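You operate a simulated robot arm through the tools that you are given. There is no shell and no other tool. Be economical: measure what you need, move in short steps, check, and stop when the job is done.

Carry out the task below with a simulated robot arm. There is one attempt and no reset: what you move stays moved.

## Task
Put things in order on the packing table. At the end: the yellow buffer from the packing table stands on top of the brown cedar block (marked "KNITS"); the silver funnel is in the silver drip bowl; the brown clothes brush from the packing table is on the silver tray; the grey cracked buffer from the packing table stands where the brown clothes brush stood; the clear water beaker stands where the grey cracked buffer stood; whatever was shut is shut again. Leave all else as you found it, and nothing knocked over.
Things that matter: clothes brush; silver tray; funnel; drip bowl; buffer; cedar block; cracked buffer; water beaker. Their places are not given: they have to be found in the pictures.

The check looks at the end state, three seconds after you hand in, the way a careful person would. Anything else that was tipped, shoved, dropped, spilled or broken makes it a failure.

## Robot
A 7-joint arm with a two-finger parallel gripper, fixed in place. Base frame: the origin is at the foot of the arm, x ahead of it, y to its left, z up; the work surface is at about z = 78. Lengths are in cm, angles in rad, forces in N, time in s.
With the tool pointing down near the work surface it reaches from about 22 to 68 cm from the base axis. Its first joint turns from -1.152 to 1.152 rad. Payload 2.4 kg.
The TCP is the grasp point between the finger pads, 3 cm short of the fingertips. In the tool frame z runs along the fingers and y along their closing line. The gripper opens to 9.4 cm. The fingers are 2.8 cm wide and 1 cm thick; the gripper's body (5 by 9.6 cm) begins 5.5 cm behind the TCP.
Orientation is that of the tool frame in the base frame, as [roll, pitch, yaw] about the fixed x, y, z axes, in that order (R = Rz(yaw) Ry(pitch) Rx(roll)). With the fingers straight down and closing along the base's y, the tool's x points along the base's -x, its y along +y and its z along -z.

## Interface
- The arm moves only by the tool servo_tool. Its argument "commands" is a list that holds one entry, the list of rows, each a list of 6 numbers: the shift along the tool's x, y, z in cm, then the turn, a rotation vector about the tool's x, y, z in rad. In form: [[[x, y, z, ax, ay, az], ...]]. A call has 1 to 8 rows; each row is the pose to reach, as a shift and turn from the pose commanded when the call began, along the tool's axes at that moment. "fingers" is the finger opening in cm, from 0 to 9.4, set as the call begins (left out, the last holds). Rows are played at 5 a second. More than 5 cm and 0.15 rad between two rows, or a gripper value outside its range, and nothing of the call is played. Where a pose cannot be reached the arm comes as near as it can. A force on the tool above 40 N (or 10 N above the force at the start of the call, whichever is more), or a blocked arm, ends the call early, and 0.2 s more pass. Each finger travels about 15.3 cm/s and halts on what it meets, pressing with about 22 N; the grip force reading is that of the motor and also rises with nothing between the fingers. The clock runs only during rows and for 0.2 s after the last one: add rows that repeat a pose to give the fingers time. The reply holds the time, the measured pose of the TCP, the force on the tool along the base axes, the opening and the grip force, in the units named above and with some noise, and new pictures: "show" is both (left out), scene, wrist or none.
- Cameras (640 x 400 px; columns grow to the right, rows downward): "scene" is fixed at [2.25, 46.2, 144.48]; the picture's right is [-0.87, -0.49, 0.00], its down [-0.28, 0.50, -0.82] and it looks along [0.40, -0.71, -0.57] (base axes); focal length 376 px, centre (320, 200). "wrist" rides on the gripper at [-3.7, 0, -5.8] in the tool frame; the picture's right is [0.00, -1.00, 0.00], its down [0.97, 0.00, -0.24] and it looks along [0.24, 0.00, 0.97] (tool axes); focal length 218 px, centre (320, 200).
- probe_pixels(camera, pixels): for up to 12 pixels [column, row] of the newest picture of that camera ("zoom" is the newest enlarged one), the place [x, y, z] in the base frame of the surface seen there, good to about 0.2 cm. No time passes.
- close_up(camera, box): a new picture of the part [left, top, right, bottom] of that camera's present view, enlarged. No time passes.
- sign_off(): hands the job in; it is judged then, once.

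Work in short steps. Measure before you move; look again where a grasp or a placing could have gone wrong, and mend it. You have 80 turns and 120 pictures in all, those below and enlarged ones among them. Open the gripper and draw the arm clear of the work before you hand the job in, unless the task says otherwise; then end with one line.

The tools are called as a command line: name --argument value ..., lists and objects as JSON in quotes. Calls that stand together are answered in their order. servo_tool: Moves the arm, as the interface text tells. Its arguments: {"type":"object","properties":{"commands":{"type":"array","items":{"type":"array","items":{"type":"array","items":{"type":"number"}}}},"fingers":{"type":"number"},"show":{"type":"string","enum":["both","scene","wrist","none"]}},"required":["commands"]} The other tools are called the same way: probe_pixels (camera, pixels) gives the place of the surface under pixels of a picture; close_up (camera, box) takes an enlarged picture of a part of a camera's view; sign_off () hands the job in.

At the start:

```text
clock: 0.0
ee_pos: [25.8, -31.95, 103.07]
tool_rot: [-3.141, 0.0, -3.142]
contact_force: [0.1, -0.2, 0.8]
gripper_width: 9.39
grasp_force: 0.0
```

scene: 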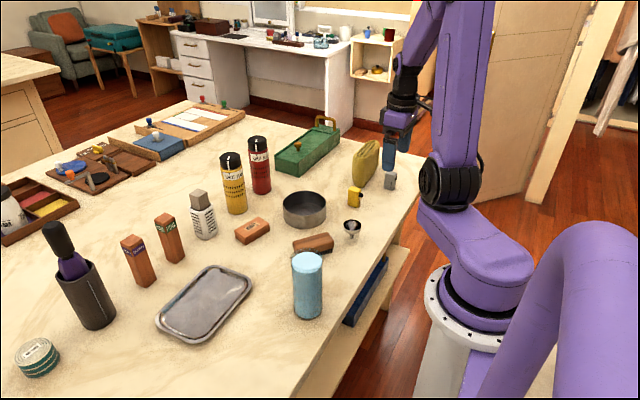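
wrist: 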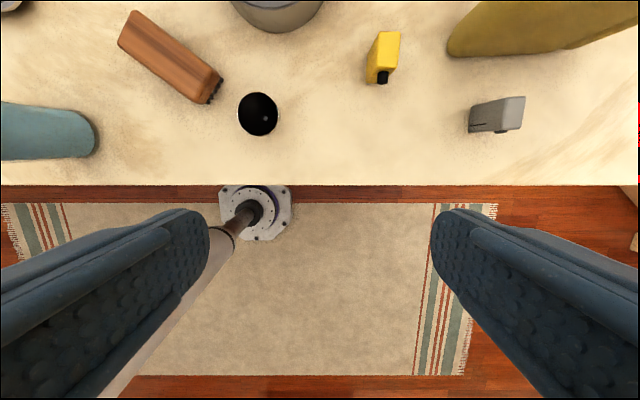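

I see the brush near (314,243), funnel (352,228), drip bowl (305,209), yellow buffer (355,197), grey buffer (390,180), beaker perhaps (308,285) and tray (205,302). I'll enlarge to identify the things, including the cedar blocks.

close_up --camera "scene" --box '[230, 130, 430, 255]'

close_up --camera "scene" --box '[100, 180, 340, 330]'

close_up --camera "scene" --box '[0, 90, 260, 250]'

```text
3.20 times, centred on (330, 192) of scene
```

zoom: 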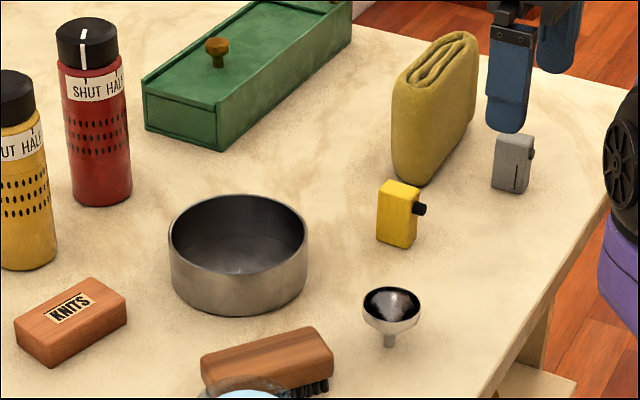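

```text
2.67 times, centred on (220, 255) of scene
```

zoom: 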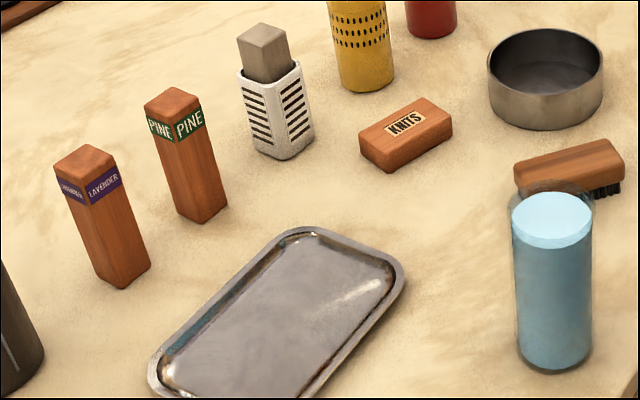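

```text
2.46 times, centred on (130, 170) of scene
```

zoom: 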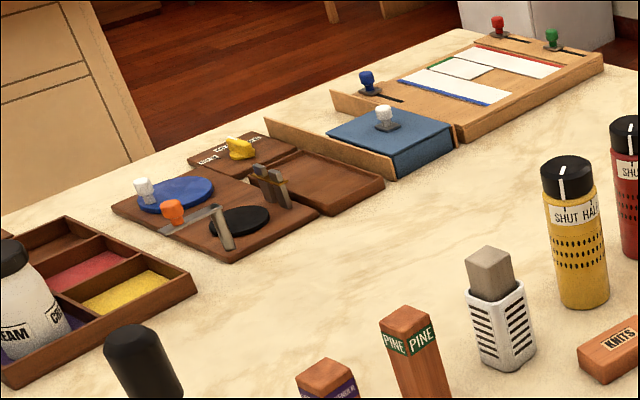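

Now measure the objects with probes on the scene picture.

probe_pixels --camera "scene" --pixels '[[298, 242], [329, 236], [330, 249], [302, 250], [308, 262], [308, 300], [308, 316], [293, 270], [323, 270], [205, 302], [220, 270], [180, 325]]'

close_up --camera "scene" --box '[280, 170, 420, 258]'

close_up --camera "wrist" --box '[0, 0, 640, 200]'

```text
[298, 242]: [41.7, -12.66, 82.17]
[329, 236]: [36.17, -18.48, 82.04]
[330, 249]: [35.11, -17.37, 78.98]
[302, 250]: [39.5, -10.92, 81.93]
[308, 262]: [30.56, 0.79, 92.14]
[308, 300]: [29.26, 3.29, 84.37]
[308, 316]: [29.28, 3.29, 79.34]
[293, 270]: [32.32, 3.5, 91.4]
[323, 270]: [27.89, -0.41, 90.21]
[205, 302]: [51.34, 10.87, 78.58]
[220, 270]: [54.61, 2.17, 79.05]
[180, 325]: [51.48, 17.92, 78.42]
```

```text
4.55 times, centred on (350, 214) of scene
```

zoom: 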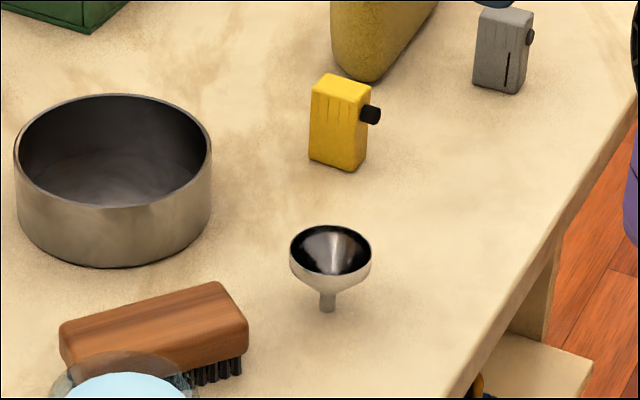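

```text
1.00 times, centred on (320, 100) of wrist
```

zoom: 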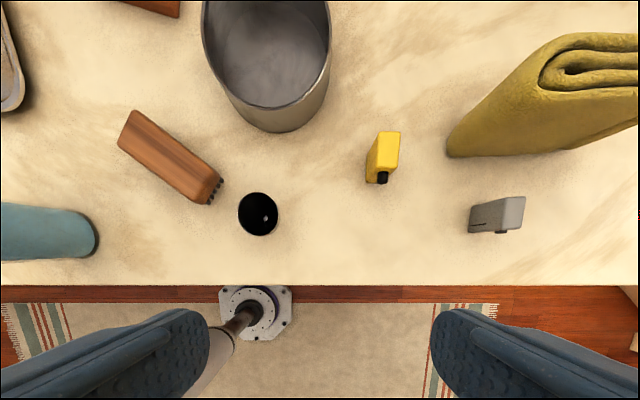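

The zoomed wrist view (a wider view above) shows all items from above; I probe their extents there.

probe_pixels --camera "zoom" --pixels '[[131, 111], [121, 143], [221, 178], [207, 203], [388, 134], [373, 180], [398, 155], [471, 214], [523, 199], [521, 225], [258, 194], [258, 233]]'

probe_pixels --camera "zoom" --pixels '[[240, 214], [277, 214], [265, 216], [204, 10], [328, 20], [265, 90], [268, 120], [383, 178], [503, 230], [495, 202], [450, 152], [90, 235]]'

close_up --camera "scene" --box '[340, 180, 420, 240]'

```text
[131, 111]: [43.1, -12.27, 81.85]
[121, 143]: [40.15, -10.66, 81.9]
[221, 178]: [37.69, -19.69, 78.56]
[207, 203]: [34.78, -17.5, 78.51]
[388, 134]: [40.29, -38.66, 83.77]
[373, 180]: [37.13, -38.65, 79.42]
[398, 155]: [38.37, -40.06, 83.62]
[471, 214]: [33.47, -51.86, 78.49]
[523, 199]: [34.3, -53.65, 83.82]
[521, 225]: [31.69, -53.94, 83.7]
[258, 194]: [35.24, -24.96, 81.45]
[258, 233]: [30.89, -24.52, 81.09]
```

```text
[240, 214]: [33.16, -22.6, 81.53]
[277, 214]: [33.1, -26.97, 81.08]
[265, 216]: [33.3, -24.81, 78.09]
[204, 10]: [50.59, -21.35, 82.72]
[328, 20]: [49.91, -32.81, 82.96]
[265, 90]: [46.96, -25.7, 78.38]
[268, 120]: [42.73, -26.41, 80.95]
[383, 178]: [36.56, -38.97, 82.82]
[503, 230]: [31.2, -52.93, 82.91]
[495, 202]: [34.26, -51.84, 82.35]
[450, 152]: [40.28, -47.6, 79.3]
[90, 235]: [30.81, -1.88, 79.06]
```

```text
6.67 times, centred on (380, 210) of scene
```

zoom: 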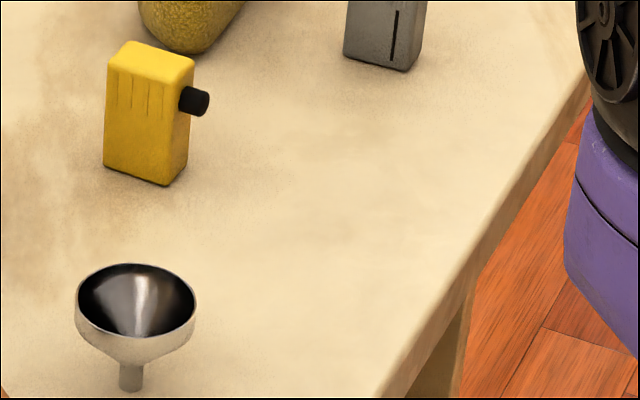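

Grey buffer is about (33,-53), yellow (38.5,-39), brush centre about (39.1,-15.1) with length direction (0.6,0.8), funnel (33.1,-24.8), bowl (50,-27). I go above the brush turned so the fingers close across it.

servo_tool --commands '[[[-1.886, 2.414, 1.286, 0, 0, -0.1324], [-3.771, 4.829, 2.571, 0, 0, -0.2649], [-5.657, 7.243, 3.857, 0, 0, -0.3973], [-7.543, 9.657, 5.143, 0, 0, -0.5297], [-9.429, 12.071, 6.429, 0, 0, -0.6621], [-11.314, 14.486, 7.714, 0, 0, -0.7946], [-13.2, 16.9, 9, 0, 0, -0.927]]]' --fingers 9.4

```text
clock: 1.6
ee_pos: [38.96, -15.0, 93.89]
tool_rot: [3.142, 0.0, -2.21]
contact_force: [-0.6, 0.7, 0.6]
gripper_width: 9.42
grasp_force: 0.1
```

scene: 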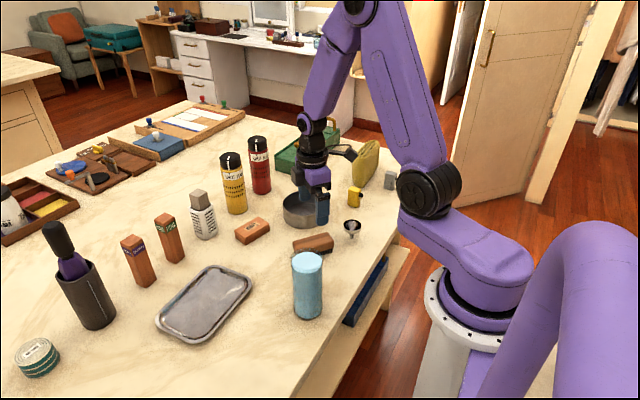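
wrist: 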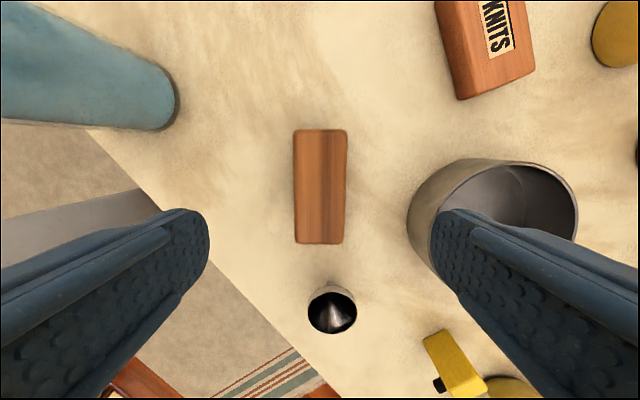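

The brush is aligned vertically in the wrist view (294–347, 130–244); the bowl is near the right finger so I'll narrow the opening. Probe corners first.

probe_pixels --camera "wrist" --pixels '[[298, 133], [343, 134], [298, 240], [340, 240], [410, 235], [436, 175], [436, 260], [332, 287], [332, 330], [470, 98], [440, 5], [535, 70]]'

close_up --camera "scene" --box '[270, 180, 370, 260]'

```text
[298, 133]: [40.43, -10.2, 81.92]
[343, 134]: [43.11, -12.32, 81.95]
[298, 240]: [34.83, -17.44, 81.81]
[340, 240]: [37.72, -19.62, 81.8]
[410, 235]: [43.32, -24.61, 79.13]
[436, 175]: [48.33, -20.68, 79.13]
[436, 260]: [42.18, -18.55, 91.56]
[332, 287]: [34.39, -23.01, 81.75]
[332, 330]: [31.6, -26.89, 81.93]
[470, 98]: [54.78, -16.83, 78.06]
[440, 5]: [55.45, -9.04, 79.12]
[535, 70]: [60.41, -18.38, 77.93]
```

```text
5.00 times, centred on (320, 220) of scene
```

zoom: 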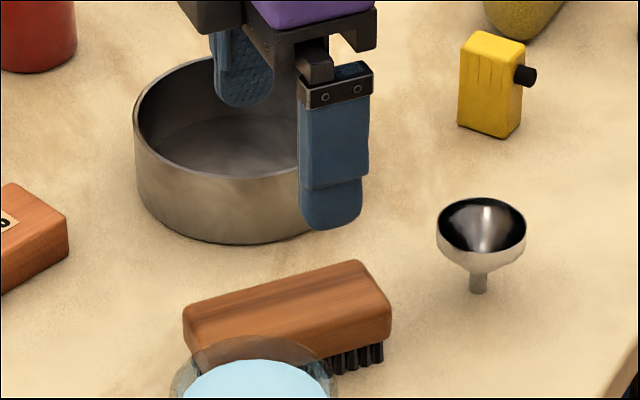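

Brush centre (39.0,-14.9), top 82. Descend to TCP z≈81.6 with opening 6, no close yet.

servo_tool --commands '[[[-0.1, 0.03, 3.5, 0, 0, 0], [-0.1, 0.03, 7, 0, 0, 0], [-0.1, 0.03, 10, 0, 0, 0], [-0.1, 0.03, 11.5, 0, 0, 0], [-0.1, 0.03, 12.3, 0, 0, 0]]]' --fingers 6 --show "none"

servo_tool --commands '[[[0, 0, 0, 0, 0, 0], [0, 0, 0, 0, 0, 0], [0, 0, 0, 0, 0, 0]]]' --fingers 2 --show "none"

servo_tool --commands '[[[0, 0, -2, 0, 0, 0], [0, 0, -5, 0, 0, 0], [0, 0, -8, 0, 0, 0]]]'

probe_pixels --camera "scene" --pixels '[[208, 268], [250, 275], [160, 325], [197, 340], [205, 302], [230, 285], [185, 320], [215, 275], [243, 282], [165, 320], [192, 335], [220, 298]]'

```text
clock: 2.8
ee_pos: [39.15, -15.03, 81.83]
tool_rot: [-3.142, 0.0, -2.215]
contact_force: [0.0, 1.2, 0.0]
gripper_width: 6.03
grasp_force: 0.0
```

```text
clock: 3.6
ee_pos: [38.95, -14.99, 81.82]
tool_rot: [3.141, 0.0, -2.213]
contact_force: [-0.1, 0.4, -0.2]
gripper_width: 4.89
grasp_force: 22.2
```

```text
clock: 4.4
ee_pos: [39.14, -15.0, 89.84]
tool_rot: [-3.141, -0.001, -2.214]
contact_force: [0.1, 0.8, 0.0]
gripper_width: 2.0
grasp_force: 0.0
```

scene: 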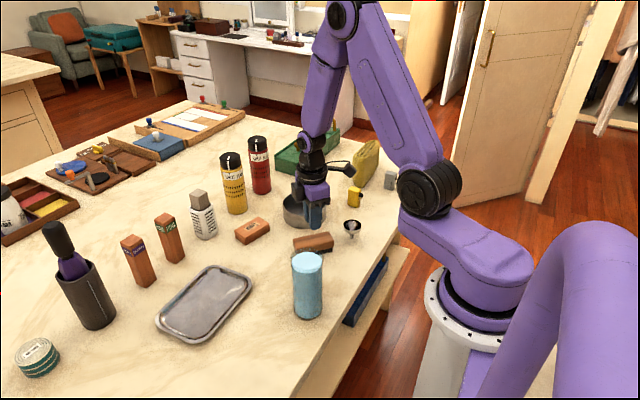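
wrist: 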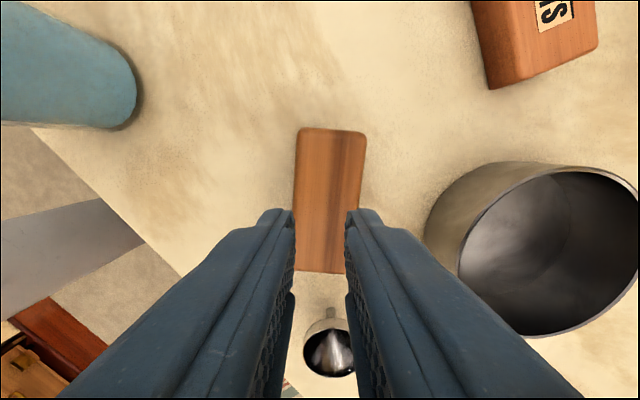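

```text
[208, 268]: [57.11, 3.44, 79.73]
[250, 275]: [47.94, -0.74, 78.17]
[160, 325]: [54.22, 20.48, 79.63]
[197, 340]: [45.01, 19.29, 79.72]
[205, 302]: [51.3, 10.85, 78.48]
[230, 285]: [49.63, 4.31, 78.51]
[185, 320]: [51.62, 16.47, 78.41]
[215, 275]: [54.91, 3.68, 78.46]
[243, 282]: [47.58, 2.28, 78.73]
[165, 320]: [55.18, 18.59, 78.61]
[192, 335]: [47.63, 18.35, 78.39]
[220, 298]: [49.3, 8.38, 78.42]
```

The grip slipped off (opening went to 2.0) and the brush stayed on the table. I look at how it lies and its true width.

close_up --camera "wrist" --box '[240, 100, 440, 300]'

close_up --camera "scene" --box '[270, 180, 370, 260]'

probe_pixels --camera "wrist" --pixels '[[298, 130], [364, 133], [296, 200], [300, 268], [345, 270], [328, 200], [362, 160], [297, 160]]'

```text
2.00 times, centred on (340, 200) of wrist
```

zoom: 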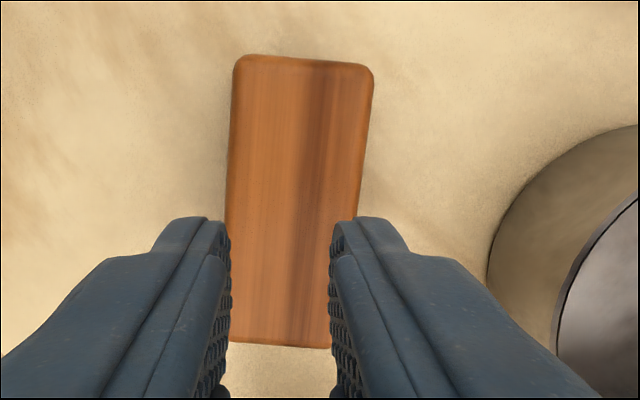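

```text
5.00 times, centred on (320, 220) of scene
```

zoom: 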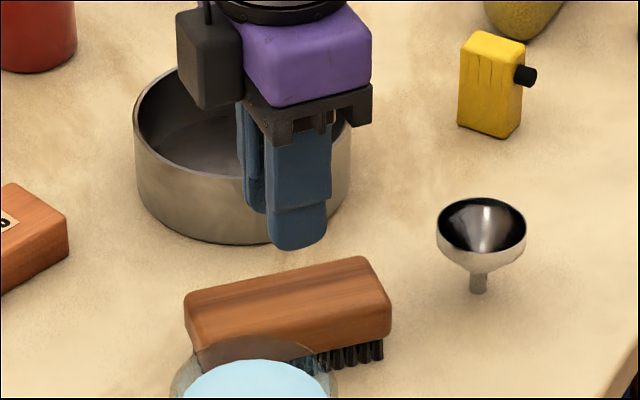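

```text
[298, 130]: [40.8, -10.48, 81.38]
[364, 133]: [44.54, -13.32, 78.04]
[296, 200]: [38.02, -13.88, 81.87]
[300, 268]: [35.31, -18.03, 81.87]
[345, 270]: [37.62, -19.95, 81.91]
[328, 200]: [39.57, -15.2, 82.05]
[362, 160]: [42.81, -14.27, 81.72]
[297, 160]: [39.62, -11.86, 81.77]
```

The brush is whole, shifted about half a cm. I re-grip a little deeper with better centring and check before lifting.

servo_tool --commands '[[[0.1, -0.3, 0, 0, 0, 0.03], [0.1, -0.3, 4, 0, 0, 0.03], [0.1, -0.3, 7, 0, 0, 0.03], [0.1, -0.3, 8.5, 0, 0, 0.03], [0.1, -0.3, 8.5, 0, 0, 0.03]]]' --fingers 6.5 --show "none"

servo_tool --commands '[[[0, 0, 0, 0, 0, 0], [0, 0, 0, 0, 0, 0], [0, 0, 0, 0, 0, 0], [0, 0, 0, 0, 0, 0], [0, 0, 0, 0, 0, 0]]]' --fingers 0

```text
clock: 5.6
ee_pos: [39.2, -15.22, 81.28]
tool_rot: [3.141, 0.0, -2.244]
contact_force: [0.0, -0.7, -1.0]
gripper_width: 6.53
grasp_force: 0.1
```

```text
clock: 6.8
ee_pos: [39.18, -15.2, 81.24]
tool_rot: [3.14, 0.0, -2.246]
contact_force: [0.5, 0.0, 0.9]
gripper_width: 4.9
grasp_force: 21.9
```

scene: 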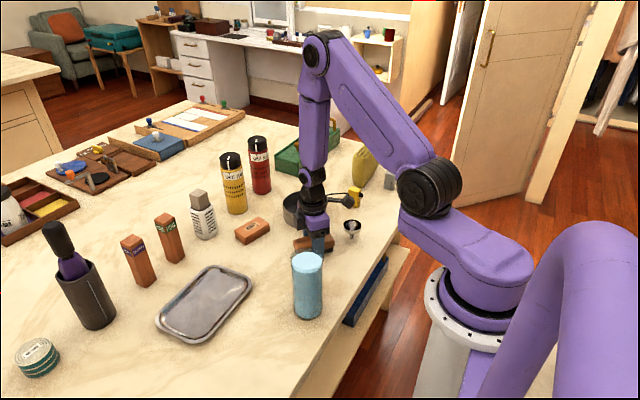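
wrist: 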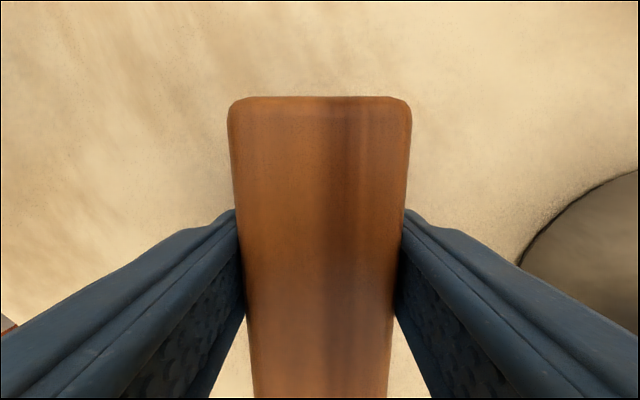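

The grip is square now (4.9 wide). Lift gently.

servo_tool --commands '[[[0, 0, -0.5, 0, 0, 0], [0, 0, -1.2, 0, 0, 0], [0, 0, -2.2, 0, 0, 0], [0, 0, -3.5, 0, 0, 0], [0, 0, -5, 0, 0, 0]]]'

```text
clock: 8.0
ee_pos: [39.28, -15.24, 86.17]
tool_rot: [3.141, 0.0, -2.244]
contact_force: [0.3, -0.4, -0.7]
gripper_width: 4.9
grasp_force: 21.9
```

scene: 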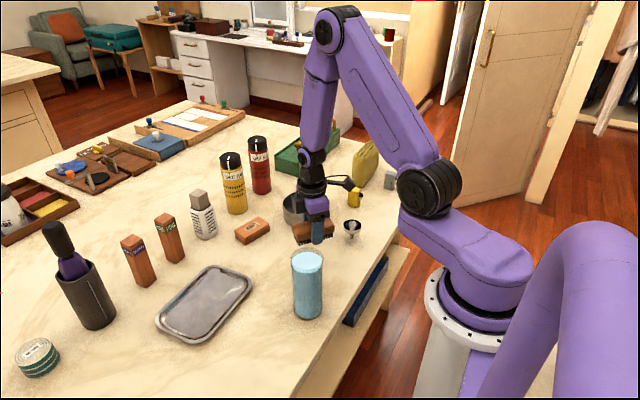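
wrist: 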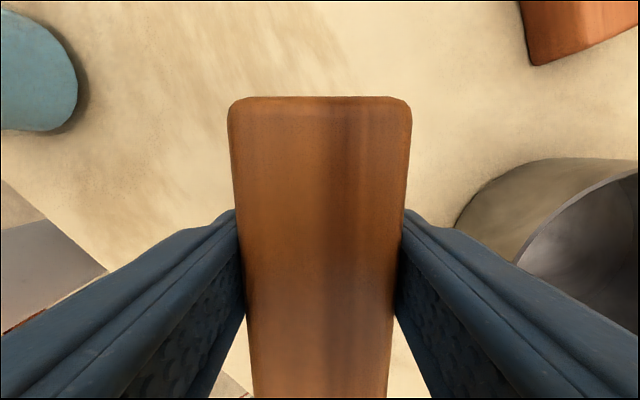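

Brush is held. Before moving to the tray I probe the neighbours (Pine, Lavender blocks, holder) and the tray inner edges.

probe_pixels --camera "scene" --pixels '[[175, 261], [160, 217], [146, 285], [128, 240], [206, 237], [97, 325], [85, 268], [55, 240], [210, 265], [253, 288], [158, 334], [200, 343]]'

close_up --camera "scene" --box '[145, 250, 265, 350]'

```text
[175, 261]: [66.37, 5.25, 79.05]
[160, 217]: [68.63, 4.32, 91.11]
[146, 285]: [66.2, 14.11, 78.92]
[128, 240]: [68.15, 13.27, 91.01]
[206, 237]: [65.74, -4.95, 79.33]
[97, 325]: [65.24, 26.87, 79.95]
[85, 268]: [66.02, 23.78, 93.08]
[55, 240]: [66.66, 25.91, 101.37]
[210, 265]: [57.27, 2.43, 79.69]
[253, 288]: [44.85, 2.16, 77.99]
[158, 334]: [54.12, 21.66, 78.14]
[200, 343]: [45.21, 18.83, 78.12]
```

```text
4.00 times, centred on (205, 300) of scene
```

zoom: 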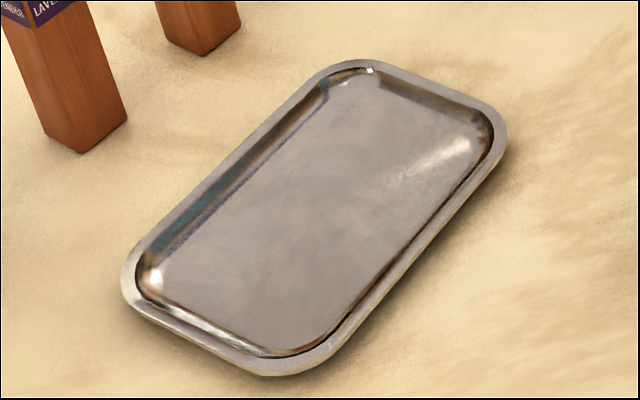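

Probe the tray's rim and floor edges in the enlarged view.

probe_pixels --camera "zoom" --pixels '[[228, 165], [248, 178], [258, 190], [400, 255], [415, 262], [428, 262], [425, 72], [425, 90], [425, 100], [215, 325], [215, 312], [300, 215]]'

```text
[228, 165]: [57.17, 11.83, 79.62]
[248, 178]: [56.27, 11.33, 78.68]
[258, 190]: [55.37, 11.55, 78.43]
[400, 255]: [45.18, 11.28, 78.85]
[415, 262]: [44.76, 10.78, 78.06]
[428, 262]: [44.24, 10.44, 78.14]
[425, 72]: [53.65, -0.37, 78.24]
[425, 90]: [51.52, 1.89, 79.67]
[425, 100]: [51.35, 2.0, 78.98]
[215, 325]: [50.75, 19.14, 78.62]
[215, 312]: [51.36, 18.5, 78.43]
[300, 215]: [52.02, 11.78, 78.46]
```

The tray's floor is about 45.5–55.5 in x and 2–19 in y, roomy. Carry the brush above its centre, turned to lie along it.

servo_tool --commands '[[[0, 0, -4, 0, 0, 0], [-4, 1.0, -6, 0, 0, -0.12], [-8, 2.1, -6, 0, 0, -0.24], [-12, 3.15, -6, 0, 0, -0.36], [-16, 4.2, -6, 0, 0, -0.48], [-20, 5.25, -6, 0, 0, -0.6], [-24, 6.3, -6, 0, 0, -0.72], [-27.28, 7.17, -6, 0, 0, -0.83]]]'

```text
clock: 9.8
ee_pos: [50.72, 10.49, 92.39]
tool_rot: [3.141, -0.001, -1.412]
contact_force: [0.3, -0.5, -0.7]
gripper_width: 4.9
grasp_force: 22.4
```

scene: 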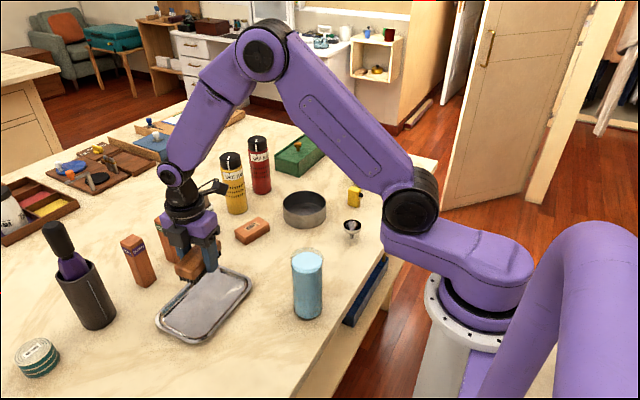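
wrist: 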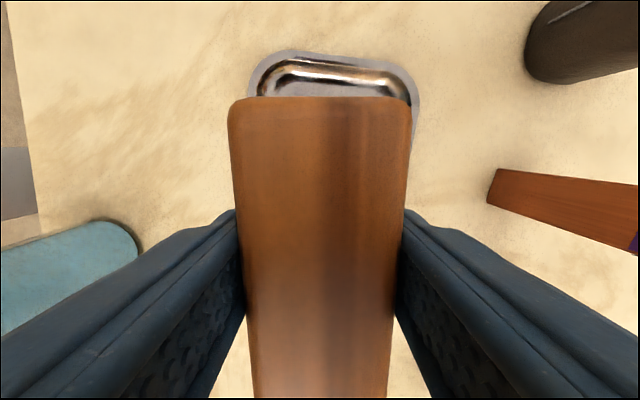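

Lower the brush onto the tray with a small sideways correction.

servo_tool --commands '[[[0, -0.2, 3, 0, 0, 0], [0, -0.2, 6, 0, 0, 0], [0, -0.2, 8.5, 0, 0, 0], [0, -0.2, 9.8, 0, 0, 0], [0, -0.2, 10.4, 0, 0, 0], [0, -0.2, 10.6, 0, 0, 0]]]'

```text
clock: 11.2
ee_pos: [50.92, 10.6, 81.61]
tool_rot: [3.14, -0.001, -1.414]
contact_force: [-1.5, 0.6, 2.9]
gripper_width: 4.88
grasp_force: 21.4
```

scene: 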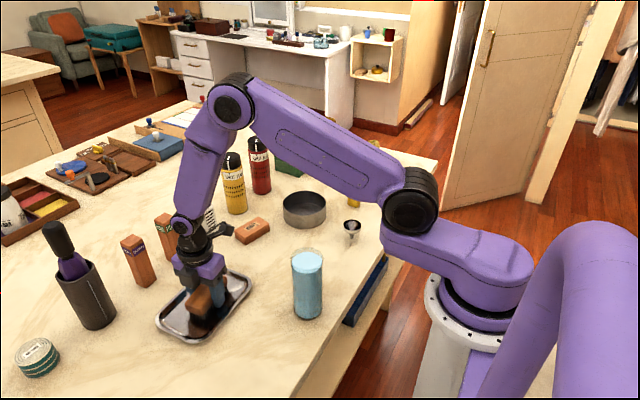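
wrist: 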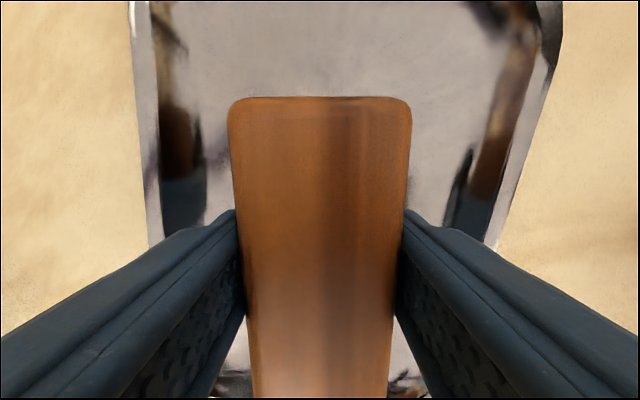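

Contact, 2.9 N upward. Release to 6.2 and rise.

servo_tool --commands '[[[0, 0, 0, 0, 0, 0], [0, 0, 0, 0, 0, 0], [0, 0, -2, 0, 0, 0], [0, 0, -5, 0, 0, 0], [0, 0, -9, 0, 0, 0], [0, 0, -13, 0, 0, 0]]]' --fingers 6.2

```text
clock: 12.6
ee_pos: [51.03, 10.59, 94.6]
tool_rot: [3.14, -0.001, -1.415]
contact_force: [0.3, -0.5, 0.1]
gripper_width: 6.22
grasp_force: 0.1
```

scene: 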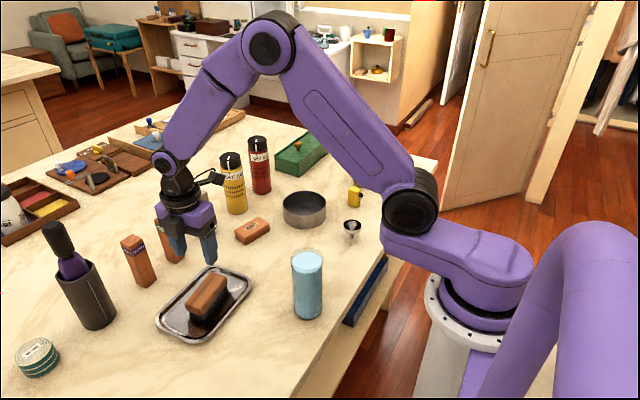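
wrist: 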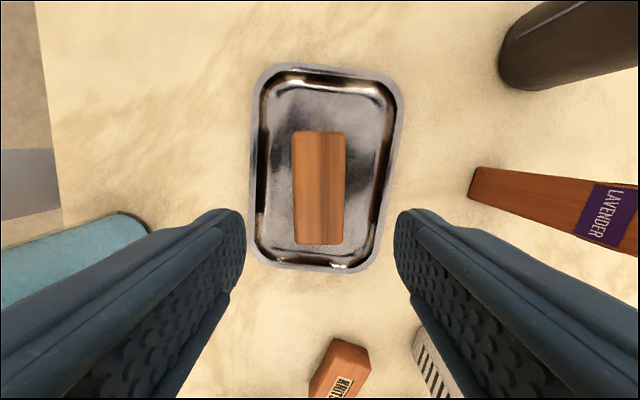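

The brush lies inside the tray. Now travel high to above the grey buffer, turning back to close along y.

servo_tool --commands '[[[3.775, 1.73, -3, 0, 0, 0.1125], [7.55, 3.46, -3, 0, 0, 0.225], [11.325, 5.19, -3, 0, 0, 0.3375], [15.1, 6.925, -3, 0, 0, 0.45], [18.875, 8.655, -3, 0, 0, 0.5625], [22.65, 10.39, -3, 0, 0, 0.675], [26.425, 12.12, -3, 0, 0, 0.7875], [30.2, 13.85, -3, 0, 0, 0.9]]]' --show "none"

servo_tool --commands '[[[3.66, -1.84, 0, 0, 0, 0.1034], [7.32, -3.675, 0, 0, 0, 0.2068], [10.98, -5.51, 0, 0, 0, 0.31], [14.64, -7.35, 0, 0, 0, 0.4135], [18.3, -9.19, 0, 0, 0, 0.517], [21.96, -11.03, 0, 0, 0, 0.62], [25.62, -12.86, 0, 0, 0, 0.7236], [29.28, -14.7, 0, 0, 0, 0.827]]]' --fingers 5

```text
refused: row 1 steps farther than a row can; nothing moved
```

```text
clock: 14.4
ee_pos: [67.36, -14.7, 94.44]
tool_rot: [3.139, 0.0, -2.21]
contact_force: [0.5, 0.1, 0.2]
gripper_width: 5.02
grasp_force: 0.0
out of reach, approached as far as the arm can: row 8
```

scene: 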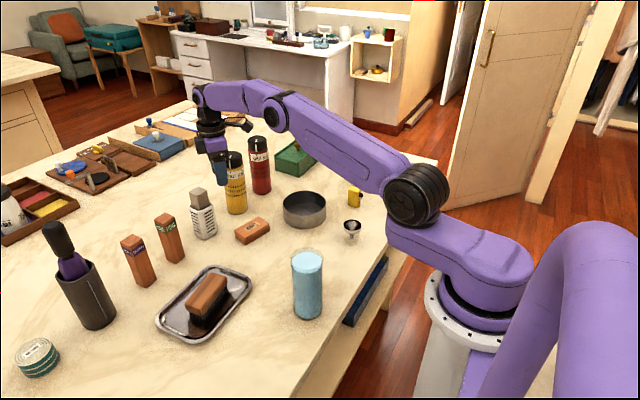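
wrist: 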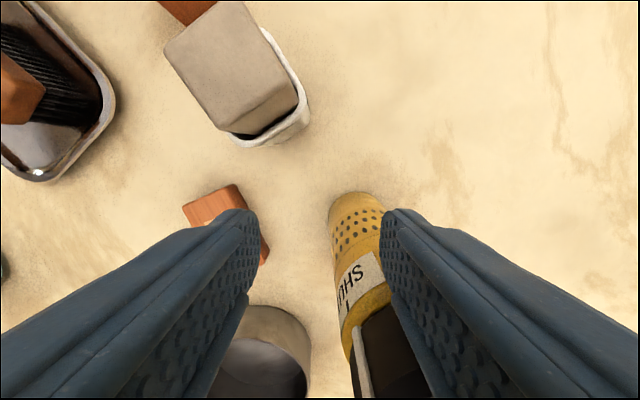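

The first call was refused for a row step too long, and the second played from the wrong start; the arm stands above the table near the yellow shaker, nothing seems touched. I check the shakers' height and other items.

probe_pixels --camera "scene" --pixels '[[235, 155], [240, 210], [256, 139], [262, 190], [198, 193], [205, 237], [160, 217], [175, 261]]'

close_up --camera "scene" --box '[110, 80, 350, 280]'

```text
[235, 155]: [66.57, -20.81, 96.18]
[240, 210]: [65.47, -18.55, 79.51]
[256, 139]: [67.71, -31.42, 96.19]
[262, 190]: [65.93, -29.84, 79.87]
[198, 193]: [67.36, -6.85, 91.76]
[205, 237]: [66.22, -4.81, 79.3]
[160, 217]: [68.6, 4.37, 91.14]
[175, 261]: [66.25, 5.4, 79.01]
```

```text
2.00 times, centred on (230, 180) of scene
```

zoom: 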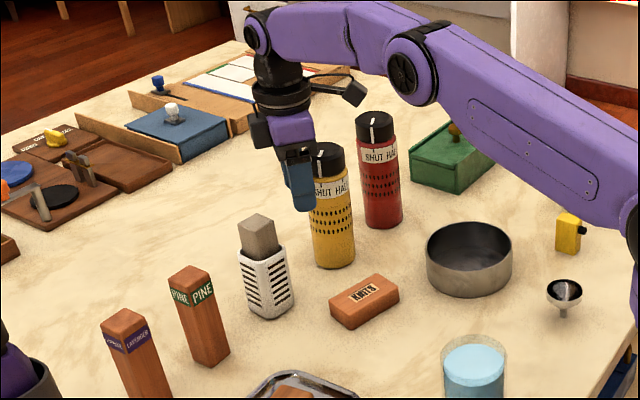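

All upright. I back out away from the yellow shaker along (-1,+0.5) while rising.

servo_tool --commands '[[[0.49, 2.75, -0.2, 0, 0, 0], [0.98, 5.5, -1, 0, 0, 0], [1.57, 8.8, -3, 0, 0, 0], [2.16, 12.1, -5, 0, 0, 0]]]'

```text
clock: 15.4
ee_pos: [56.32, -8.92, 99.57]
tool_rot: [-3.141, 0.0, -2.24]
contact_force: [0.4, 0.2, 0.2]
gripper_width: 4.97
grasp_force: 0.0
```

scene: 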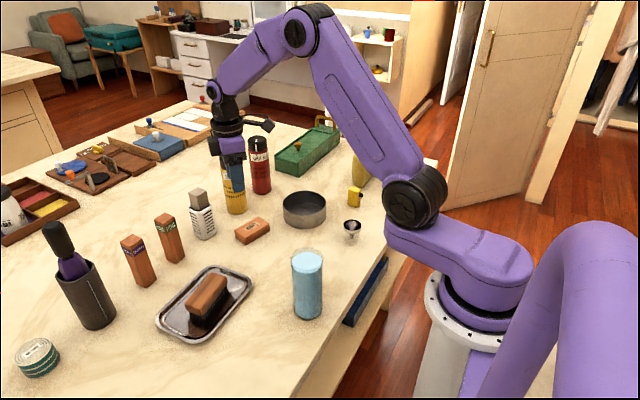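
wrist: 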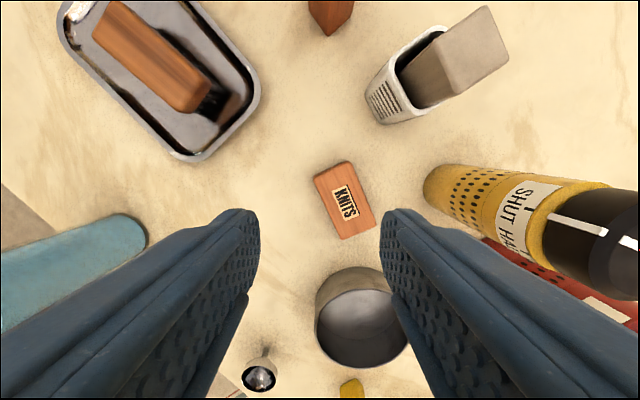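

Clear. Probe the KNITS block now, then go to (43,-29).

probe_pixels --camera "wrist" --pixels '[[316, 178], [350, 163], [373, 224], [342, 237], [340, 200], [317, 300], [405, 345]]'

servo_tool --commands '[[[3.957, -0.367, 0, 0, 0, 0.1], [7.913, -0.733, 0, 0, 0, 0.2], [11.87, -1.1, 0, 0, 0, 0.3], [15.827, -1.467, 0, 0, 0, 0.4], [19.783, -1.833, 0, 0, 0, 0.5], [23.74, -2.2, 0, 0, 0, 0.6]]]' --show "none"

```text
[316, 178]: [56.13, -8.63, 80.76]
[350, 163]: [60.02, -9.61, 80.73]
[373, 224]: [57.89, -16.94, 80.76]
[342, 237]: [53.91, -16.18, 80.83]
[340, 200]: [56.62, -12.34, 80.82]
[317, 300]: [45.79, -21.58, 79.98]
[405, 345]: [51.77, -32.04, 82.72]
```

```text
clock: 16.8
ee_pos: [43.74, -28.8, 99.71]
tool_rot: [-3.141, 0.001, -2.842]
contact_force: [0.0, -0.7, -0.5]
gripper_width: 4.96
grasp_force: 0.0
```

KNITS block centre (57.0,-12.8), top z 80.8. Continue above the grey buffer.

servo_tool --commands '[[[2.476, -2.839, 0.6, 0, 0, 0.043], [4.951, -5.677, 1.2, 0, 0, 0.086], [7.427, -8.516, 1.8, 0, 0, 0.129], [9.903, -11.354, 2.4, 0, 0, 0.172], [12.379, -14.193, 3.0, 0, 0, 0.215], [14.854, -17.031, 3.6, 0, 0, 0.257], [17.33, -19.87, 4.2, 0, 0, 0.3]]]'

```text
clock: 18.4
ee_pos: [32.79, -52.51, 95.4]
tool_rot: [-3.141, 0.001, -3.14]
contact_force: [-0.1, -0.2, 0.1]
gripper_width: 5.02
grasp_force: 0.0
```

scene: 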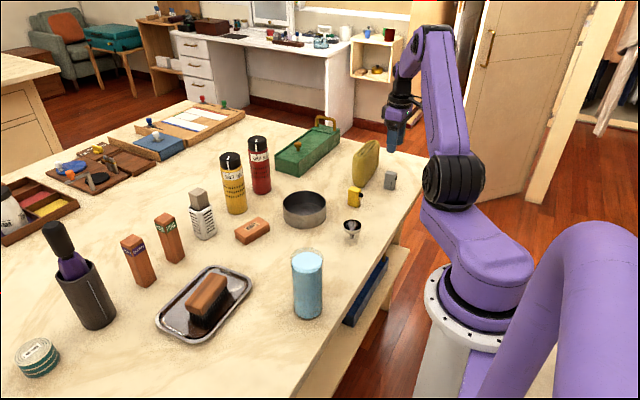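
wrist: 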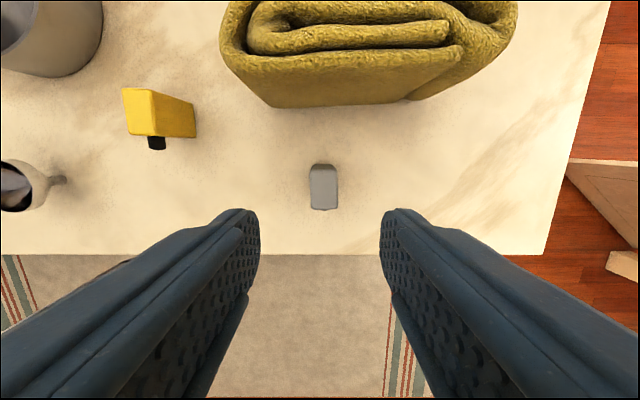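

The grey buffer is at (323,187) in the wrist view. Measure it and the cloth in front.

close_up --camera "wrist" --box '[280, 140, 370, 230]'

probe_pixels --camera "wrist" --pixels '[[312, 167], [335, 166], [314, 206], [335, 207], [323, 187], [270, 106], [410, 100], [323, 209], [360, 250], [300, 250]]'

```text
4.44 times, centred on (325, 185) of wrist
```

zoom: 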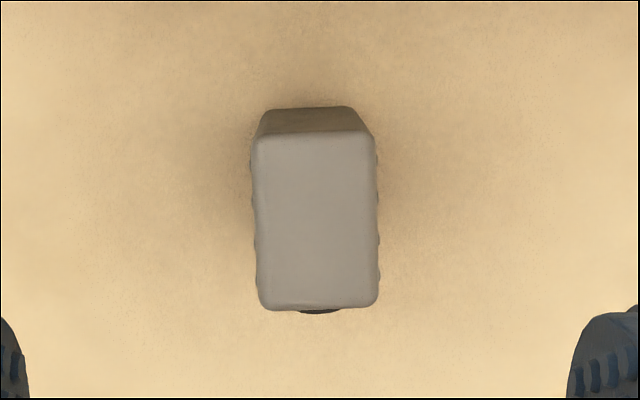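

```text
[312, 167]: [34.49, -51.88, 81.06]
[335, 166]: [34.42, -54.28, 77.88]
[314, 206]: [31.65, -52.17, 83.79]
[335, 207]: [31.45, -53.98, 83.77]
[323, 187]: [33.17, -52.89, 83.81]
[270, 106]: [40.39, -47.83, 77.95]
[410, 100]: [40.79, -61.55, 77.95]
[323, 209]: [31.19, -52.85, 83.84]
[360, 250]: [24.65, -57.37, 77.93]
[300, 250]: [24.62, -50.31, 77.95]
```

Grey buffer centre (33.0,-52.95), height 5.8. Descend to z≈81.4.

servo_tool --commands '[[[-0.2, -0.42, 4, 0, 0, 0], [-0.2, -0.42, 8, 0, 0, 0], [-0.2, -0.42, 11, 0, 0, 0], [-0.2, -0.42, 13, 0, 0, 0], [-0.2, -0.42, 14, 0, 0, 0]]]' --show "wrist"

```text
clock: 19.6
ee_pos: [32.78, -53.23, 81.3]
tool_rot: [-3.14, 0.0, -3.141]
contact_force: [0.6, 0.2, -0.4]
gripper_width: 5.01
grasp_force: 0.0
```

wrist: 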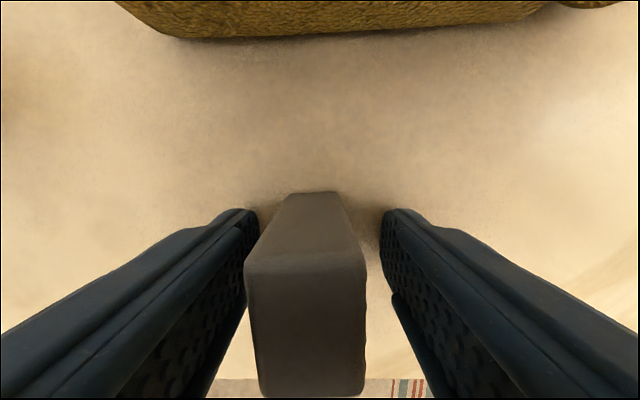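

Slightly right of centre; shift +0.3 in y and close.

servo_tool --commands '[[[0, 0.3, 0, 0, 0, 0], [0, 0.3, 0, 0, 0, 0]]]' --show "none"

servo_tool --commands '[[[0, 0, 0, 0, 0, 0], [0, 0, 0, 0, 0, 0], [0, 0, 0, 0, 0, 0], [0, 0, 0, 0, 0, 0]]]' --fingers 0 --show "wrist"

```text
clock: 20.2
ee_pos: [32.94, -52.99, 81.3]
tool_rot: [3.141, 0.0, 3.14]
contact_force: [-0.5, 0.5, 0.0]
gripper_width: 4.98
grasp_force: 0.1
```

```text
clock: 21.2
ee_pos: [32.86, -52.93, 81.36]
tool_rot: [-3.141, 0.0, 3.141]
contact_force: [-0.7, 0.3, 0.2]
gripper_width: 2.65
grasp_force: 22.1
```

wrist: 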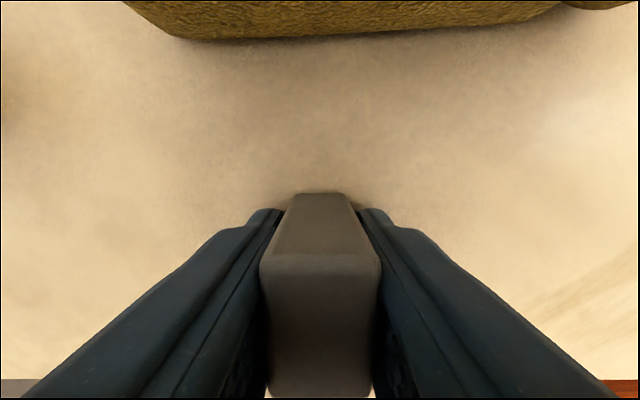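

Gripped at 2.65. Lift up.

servo_tool --commands '[[[0, 0, -1, 0, 0, 0], [0, 0, -3, 0, 0, 0], [0, 0, -7, 0, 0, 0], [0, 0, -11, 0, 0, 0], [0, 0, -14, 0, 0, 0]]]' --show "scene"

```text
clock: 22.4
ee_pos: [32.87, -52.92, 95.44]
tool_rot: [3.141, -0.001, -3.14]
contact_force: [-0.6, -0.7, 0.3]
gripper_width: 2.64
grasp_force: 22.2
```

scene: 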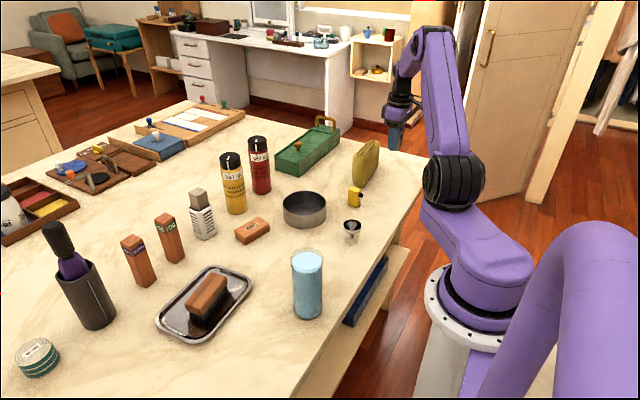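

Held. Carry it sideways to above the brush's old place (39.0,-14.9).

servo_tool --commands '[[[-0.76, 4.75, 0, 0, 0, 0], [-1.52, 9.51, 0, 0, 0, 0], [-2.28, 14.26, 0, 0, 0, 0], [-3.05, 19.0, 0, 0, 0, 0], [-3.81, 23.77, 0, 0, 0, 0], [-4.57, 28.5, 0, 0, 0, 0], [-5.33, 33.28, 0, 0, 0, 0], [-6.1, 38.0, 0, 0, 0, 0]]]'

```text
clock: 24.2
ee_pos: [38.87, -14.87, 95.3]
tool_rot: [3.141, 0.0, 3.14]
contact_force: [-1.0, 0.3, -0.4]
gripper_width: 2.66
grasp_force: 21.4
```

scene: 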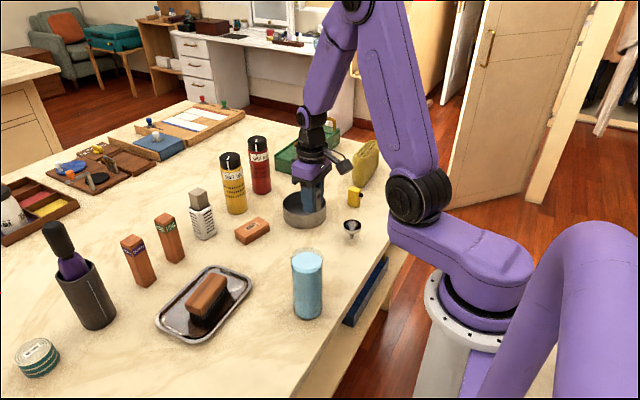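
wrist: 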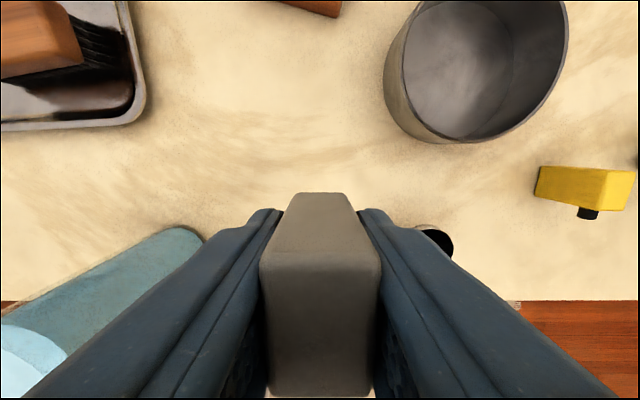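

Lower it to the table.

servo_tool --commands '[[[0, 0, 4, 0, 0, 0], [0, 0, 8, 0, 0, 0], [0, 0, 11.5, 0, 0, 0], [0, 0, 13.2, 0, 0, 0], [0, 0, 13.8, 0, 0, 0], [0, 0, 14.05, 0, 0, 0]]]' --show "none"

servo_tool --commands '[[[0, 0, 0, 0, 0, 0], [0, 0, 0, 0, 0, 0]]]' --fingers 4 --show "wrist"

```text
clock: 25.6
ee_pos: [39.1, -15.02, 81.41]
tool_rot: [3.141, 0.0, -3.14]
contact_force: [-2.3, 1.0, 9.0]
gripper_width: 2.66
grasp_force: 22.2
```

```text
clock: 26.2
ee_pos: [39.01, -14.95, 81.37]
tool_rot: [-3.142, 0.001, -3.141]
contact_force: [0.3, 0.1, -0.2]
gripper_width: 3.98
grasp_force: 0.0
```

wrist: 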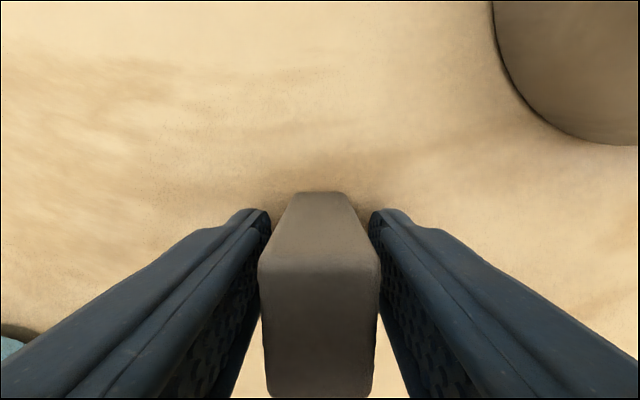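

It stands free. Rise straight up to z≈99.

servo_tool --commands '[[[0, 0, -2, 0, 0, 0], [0, 0, -6, 0, 0, 0], [0, 0, -10, 0, 0, 0], [0, 0, -14, 0, 0, 0], [0, 0, -18, 0, 0, 0]]]'

```text
clock: 27.4
ee_pos: [38.84, -15.08, 99.7]
tool_rot: [3.139, -0.001, 3.141]
contact_force: [-0.7, 0.6, -0.1]
gripper_width: 3.98
grasp_force: 0.1
```

scene: 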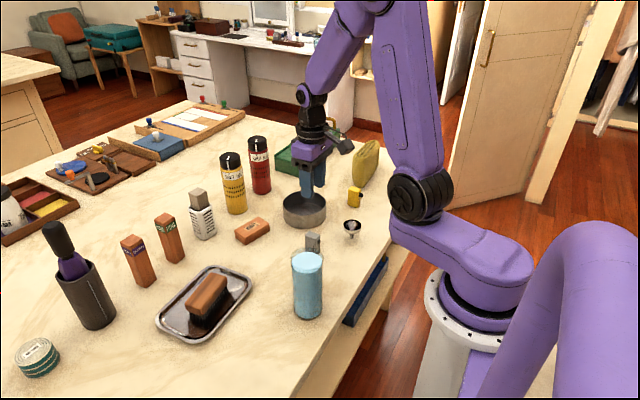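
wrist: 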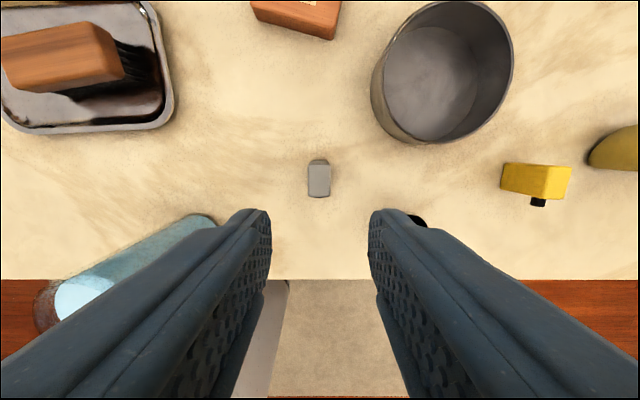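

The grey buffer stands at the brush's place. Now go above the beaker, high, open wide, to measure it from above.

servo_tool --commands '[[[0, 0, -4, 0, 0, 0], [1.6, 3.2, -7, 0, 0, 0], [3.2, 6.4, -7, 0, 0, 0], [4.8, 9.6, -7, 0, 0, 0], [6.4, 12.8, -7, 0, 0, 0], [8, 15.8, -7, 0, 0, 0]]]' --fingers 9.4

```text
clock: 28.8
ee_pos: [31.03, 0.87, 106.34]
tool_rot: [-3.141, 0.0, -3.141]
contact_force: [0.1, 0.3, -0.6]
gripper_width: 9.38
grasp_force: 0.0
```

scene: 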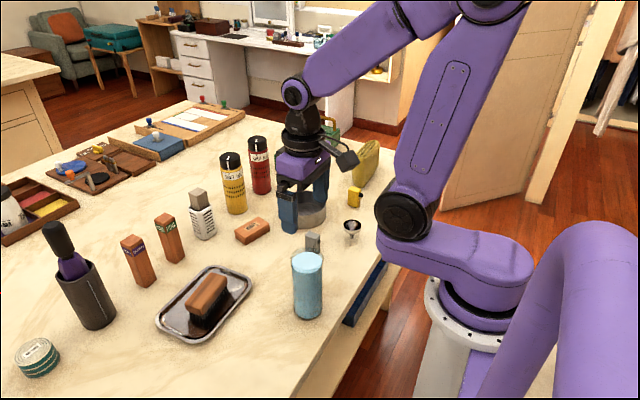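
wrist: 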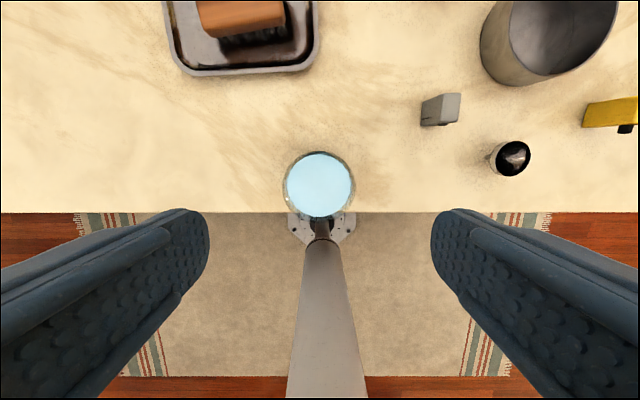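

Beaker visible from above at (319,184). Measure rim and water.

close_up --camera "wrist" --box '[260, 130, 380, 230]'

probe_pixels --camera "wrist" --pixels '[[319, 184], [285, 184], [353, 184], [319, 153], [319, 216], [288, 188], [350, 188], [319, 156], [319, 212]]'

close_up --camera "scene" --box '[270, 230, 350, 330]'

```text
4.00 times, centred on (320, 180) of wrist
```

zoom: 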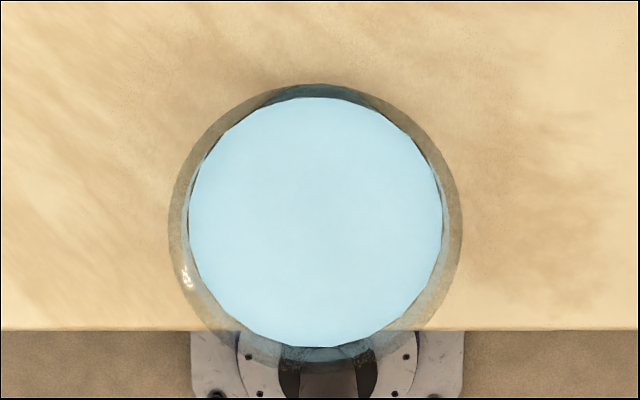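

```text
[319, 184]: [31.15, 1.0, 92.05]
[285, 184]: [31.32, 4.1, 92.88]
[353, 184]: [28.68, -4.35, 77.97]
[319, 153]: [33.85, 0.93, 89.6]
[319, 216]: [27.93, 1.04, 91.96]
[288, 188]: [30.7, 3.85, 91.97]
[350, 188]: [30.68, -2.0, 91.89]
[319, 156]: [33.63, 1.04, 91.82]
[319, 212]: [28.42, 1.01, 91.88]
```

```text
4.00 times, centred on (310, 280) of scene
```

zoom: 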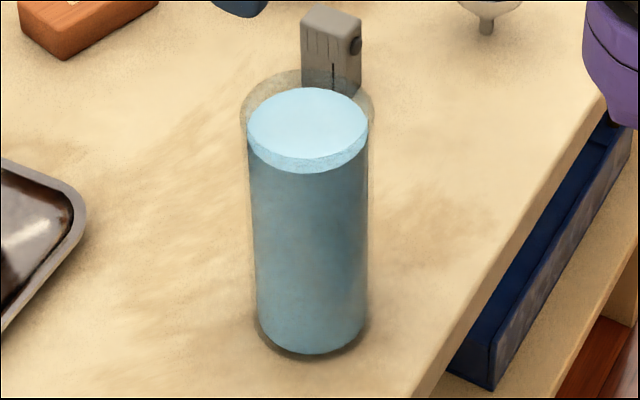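

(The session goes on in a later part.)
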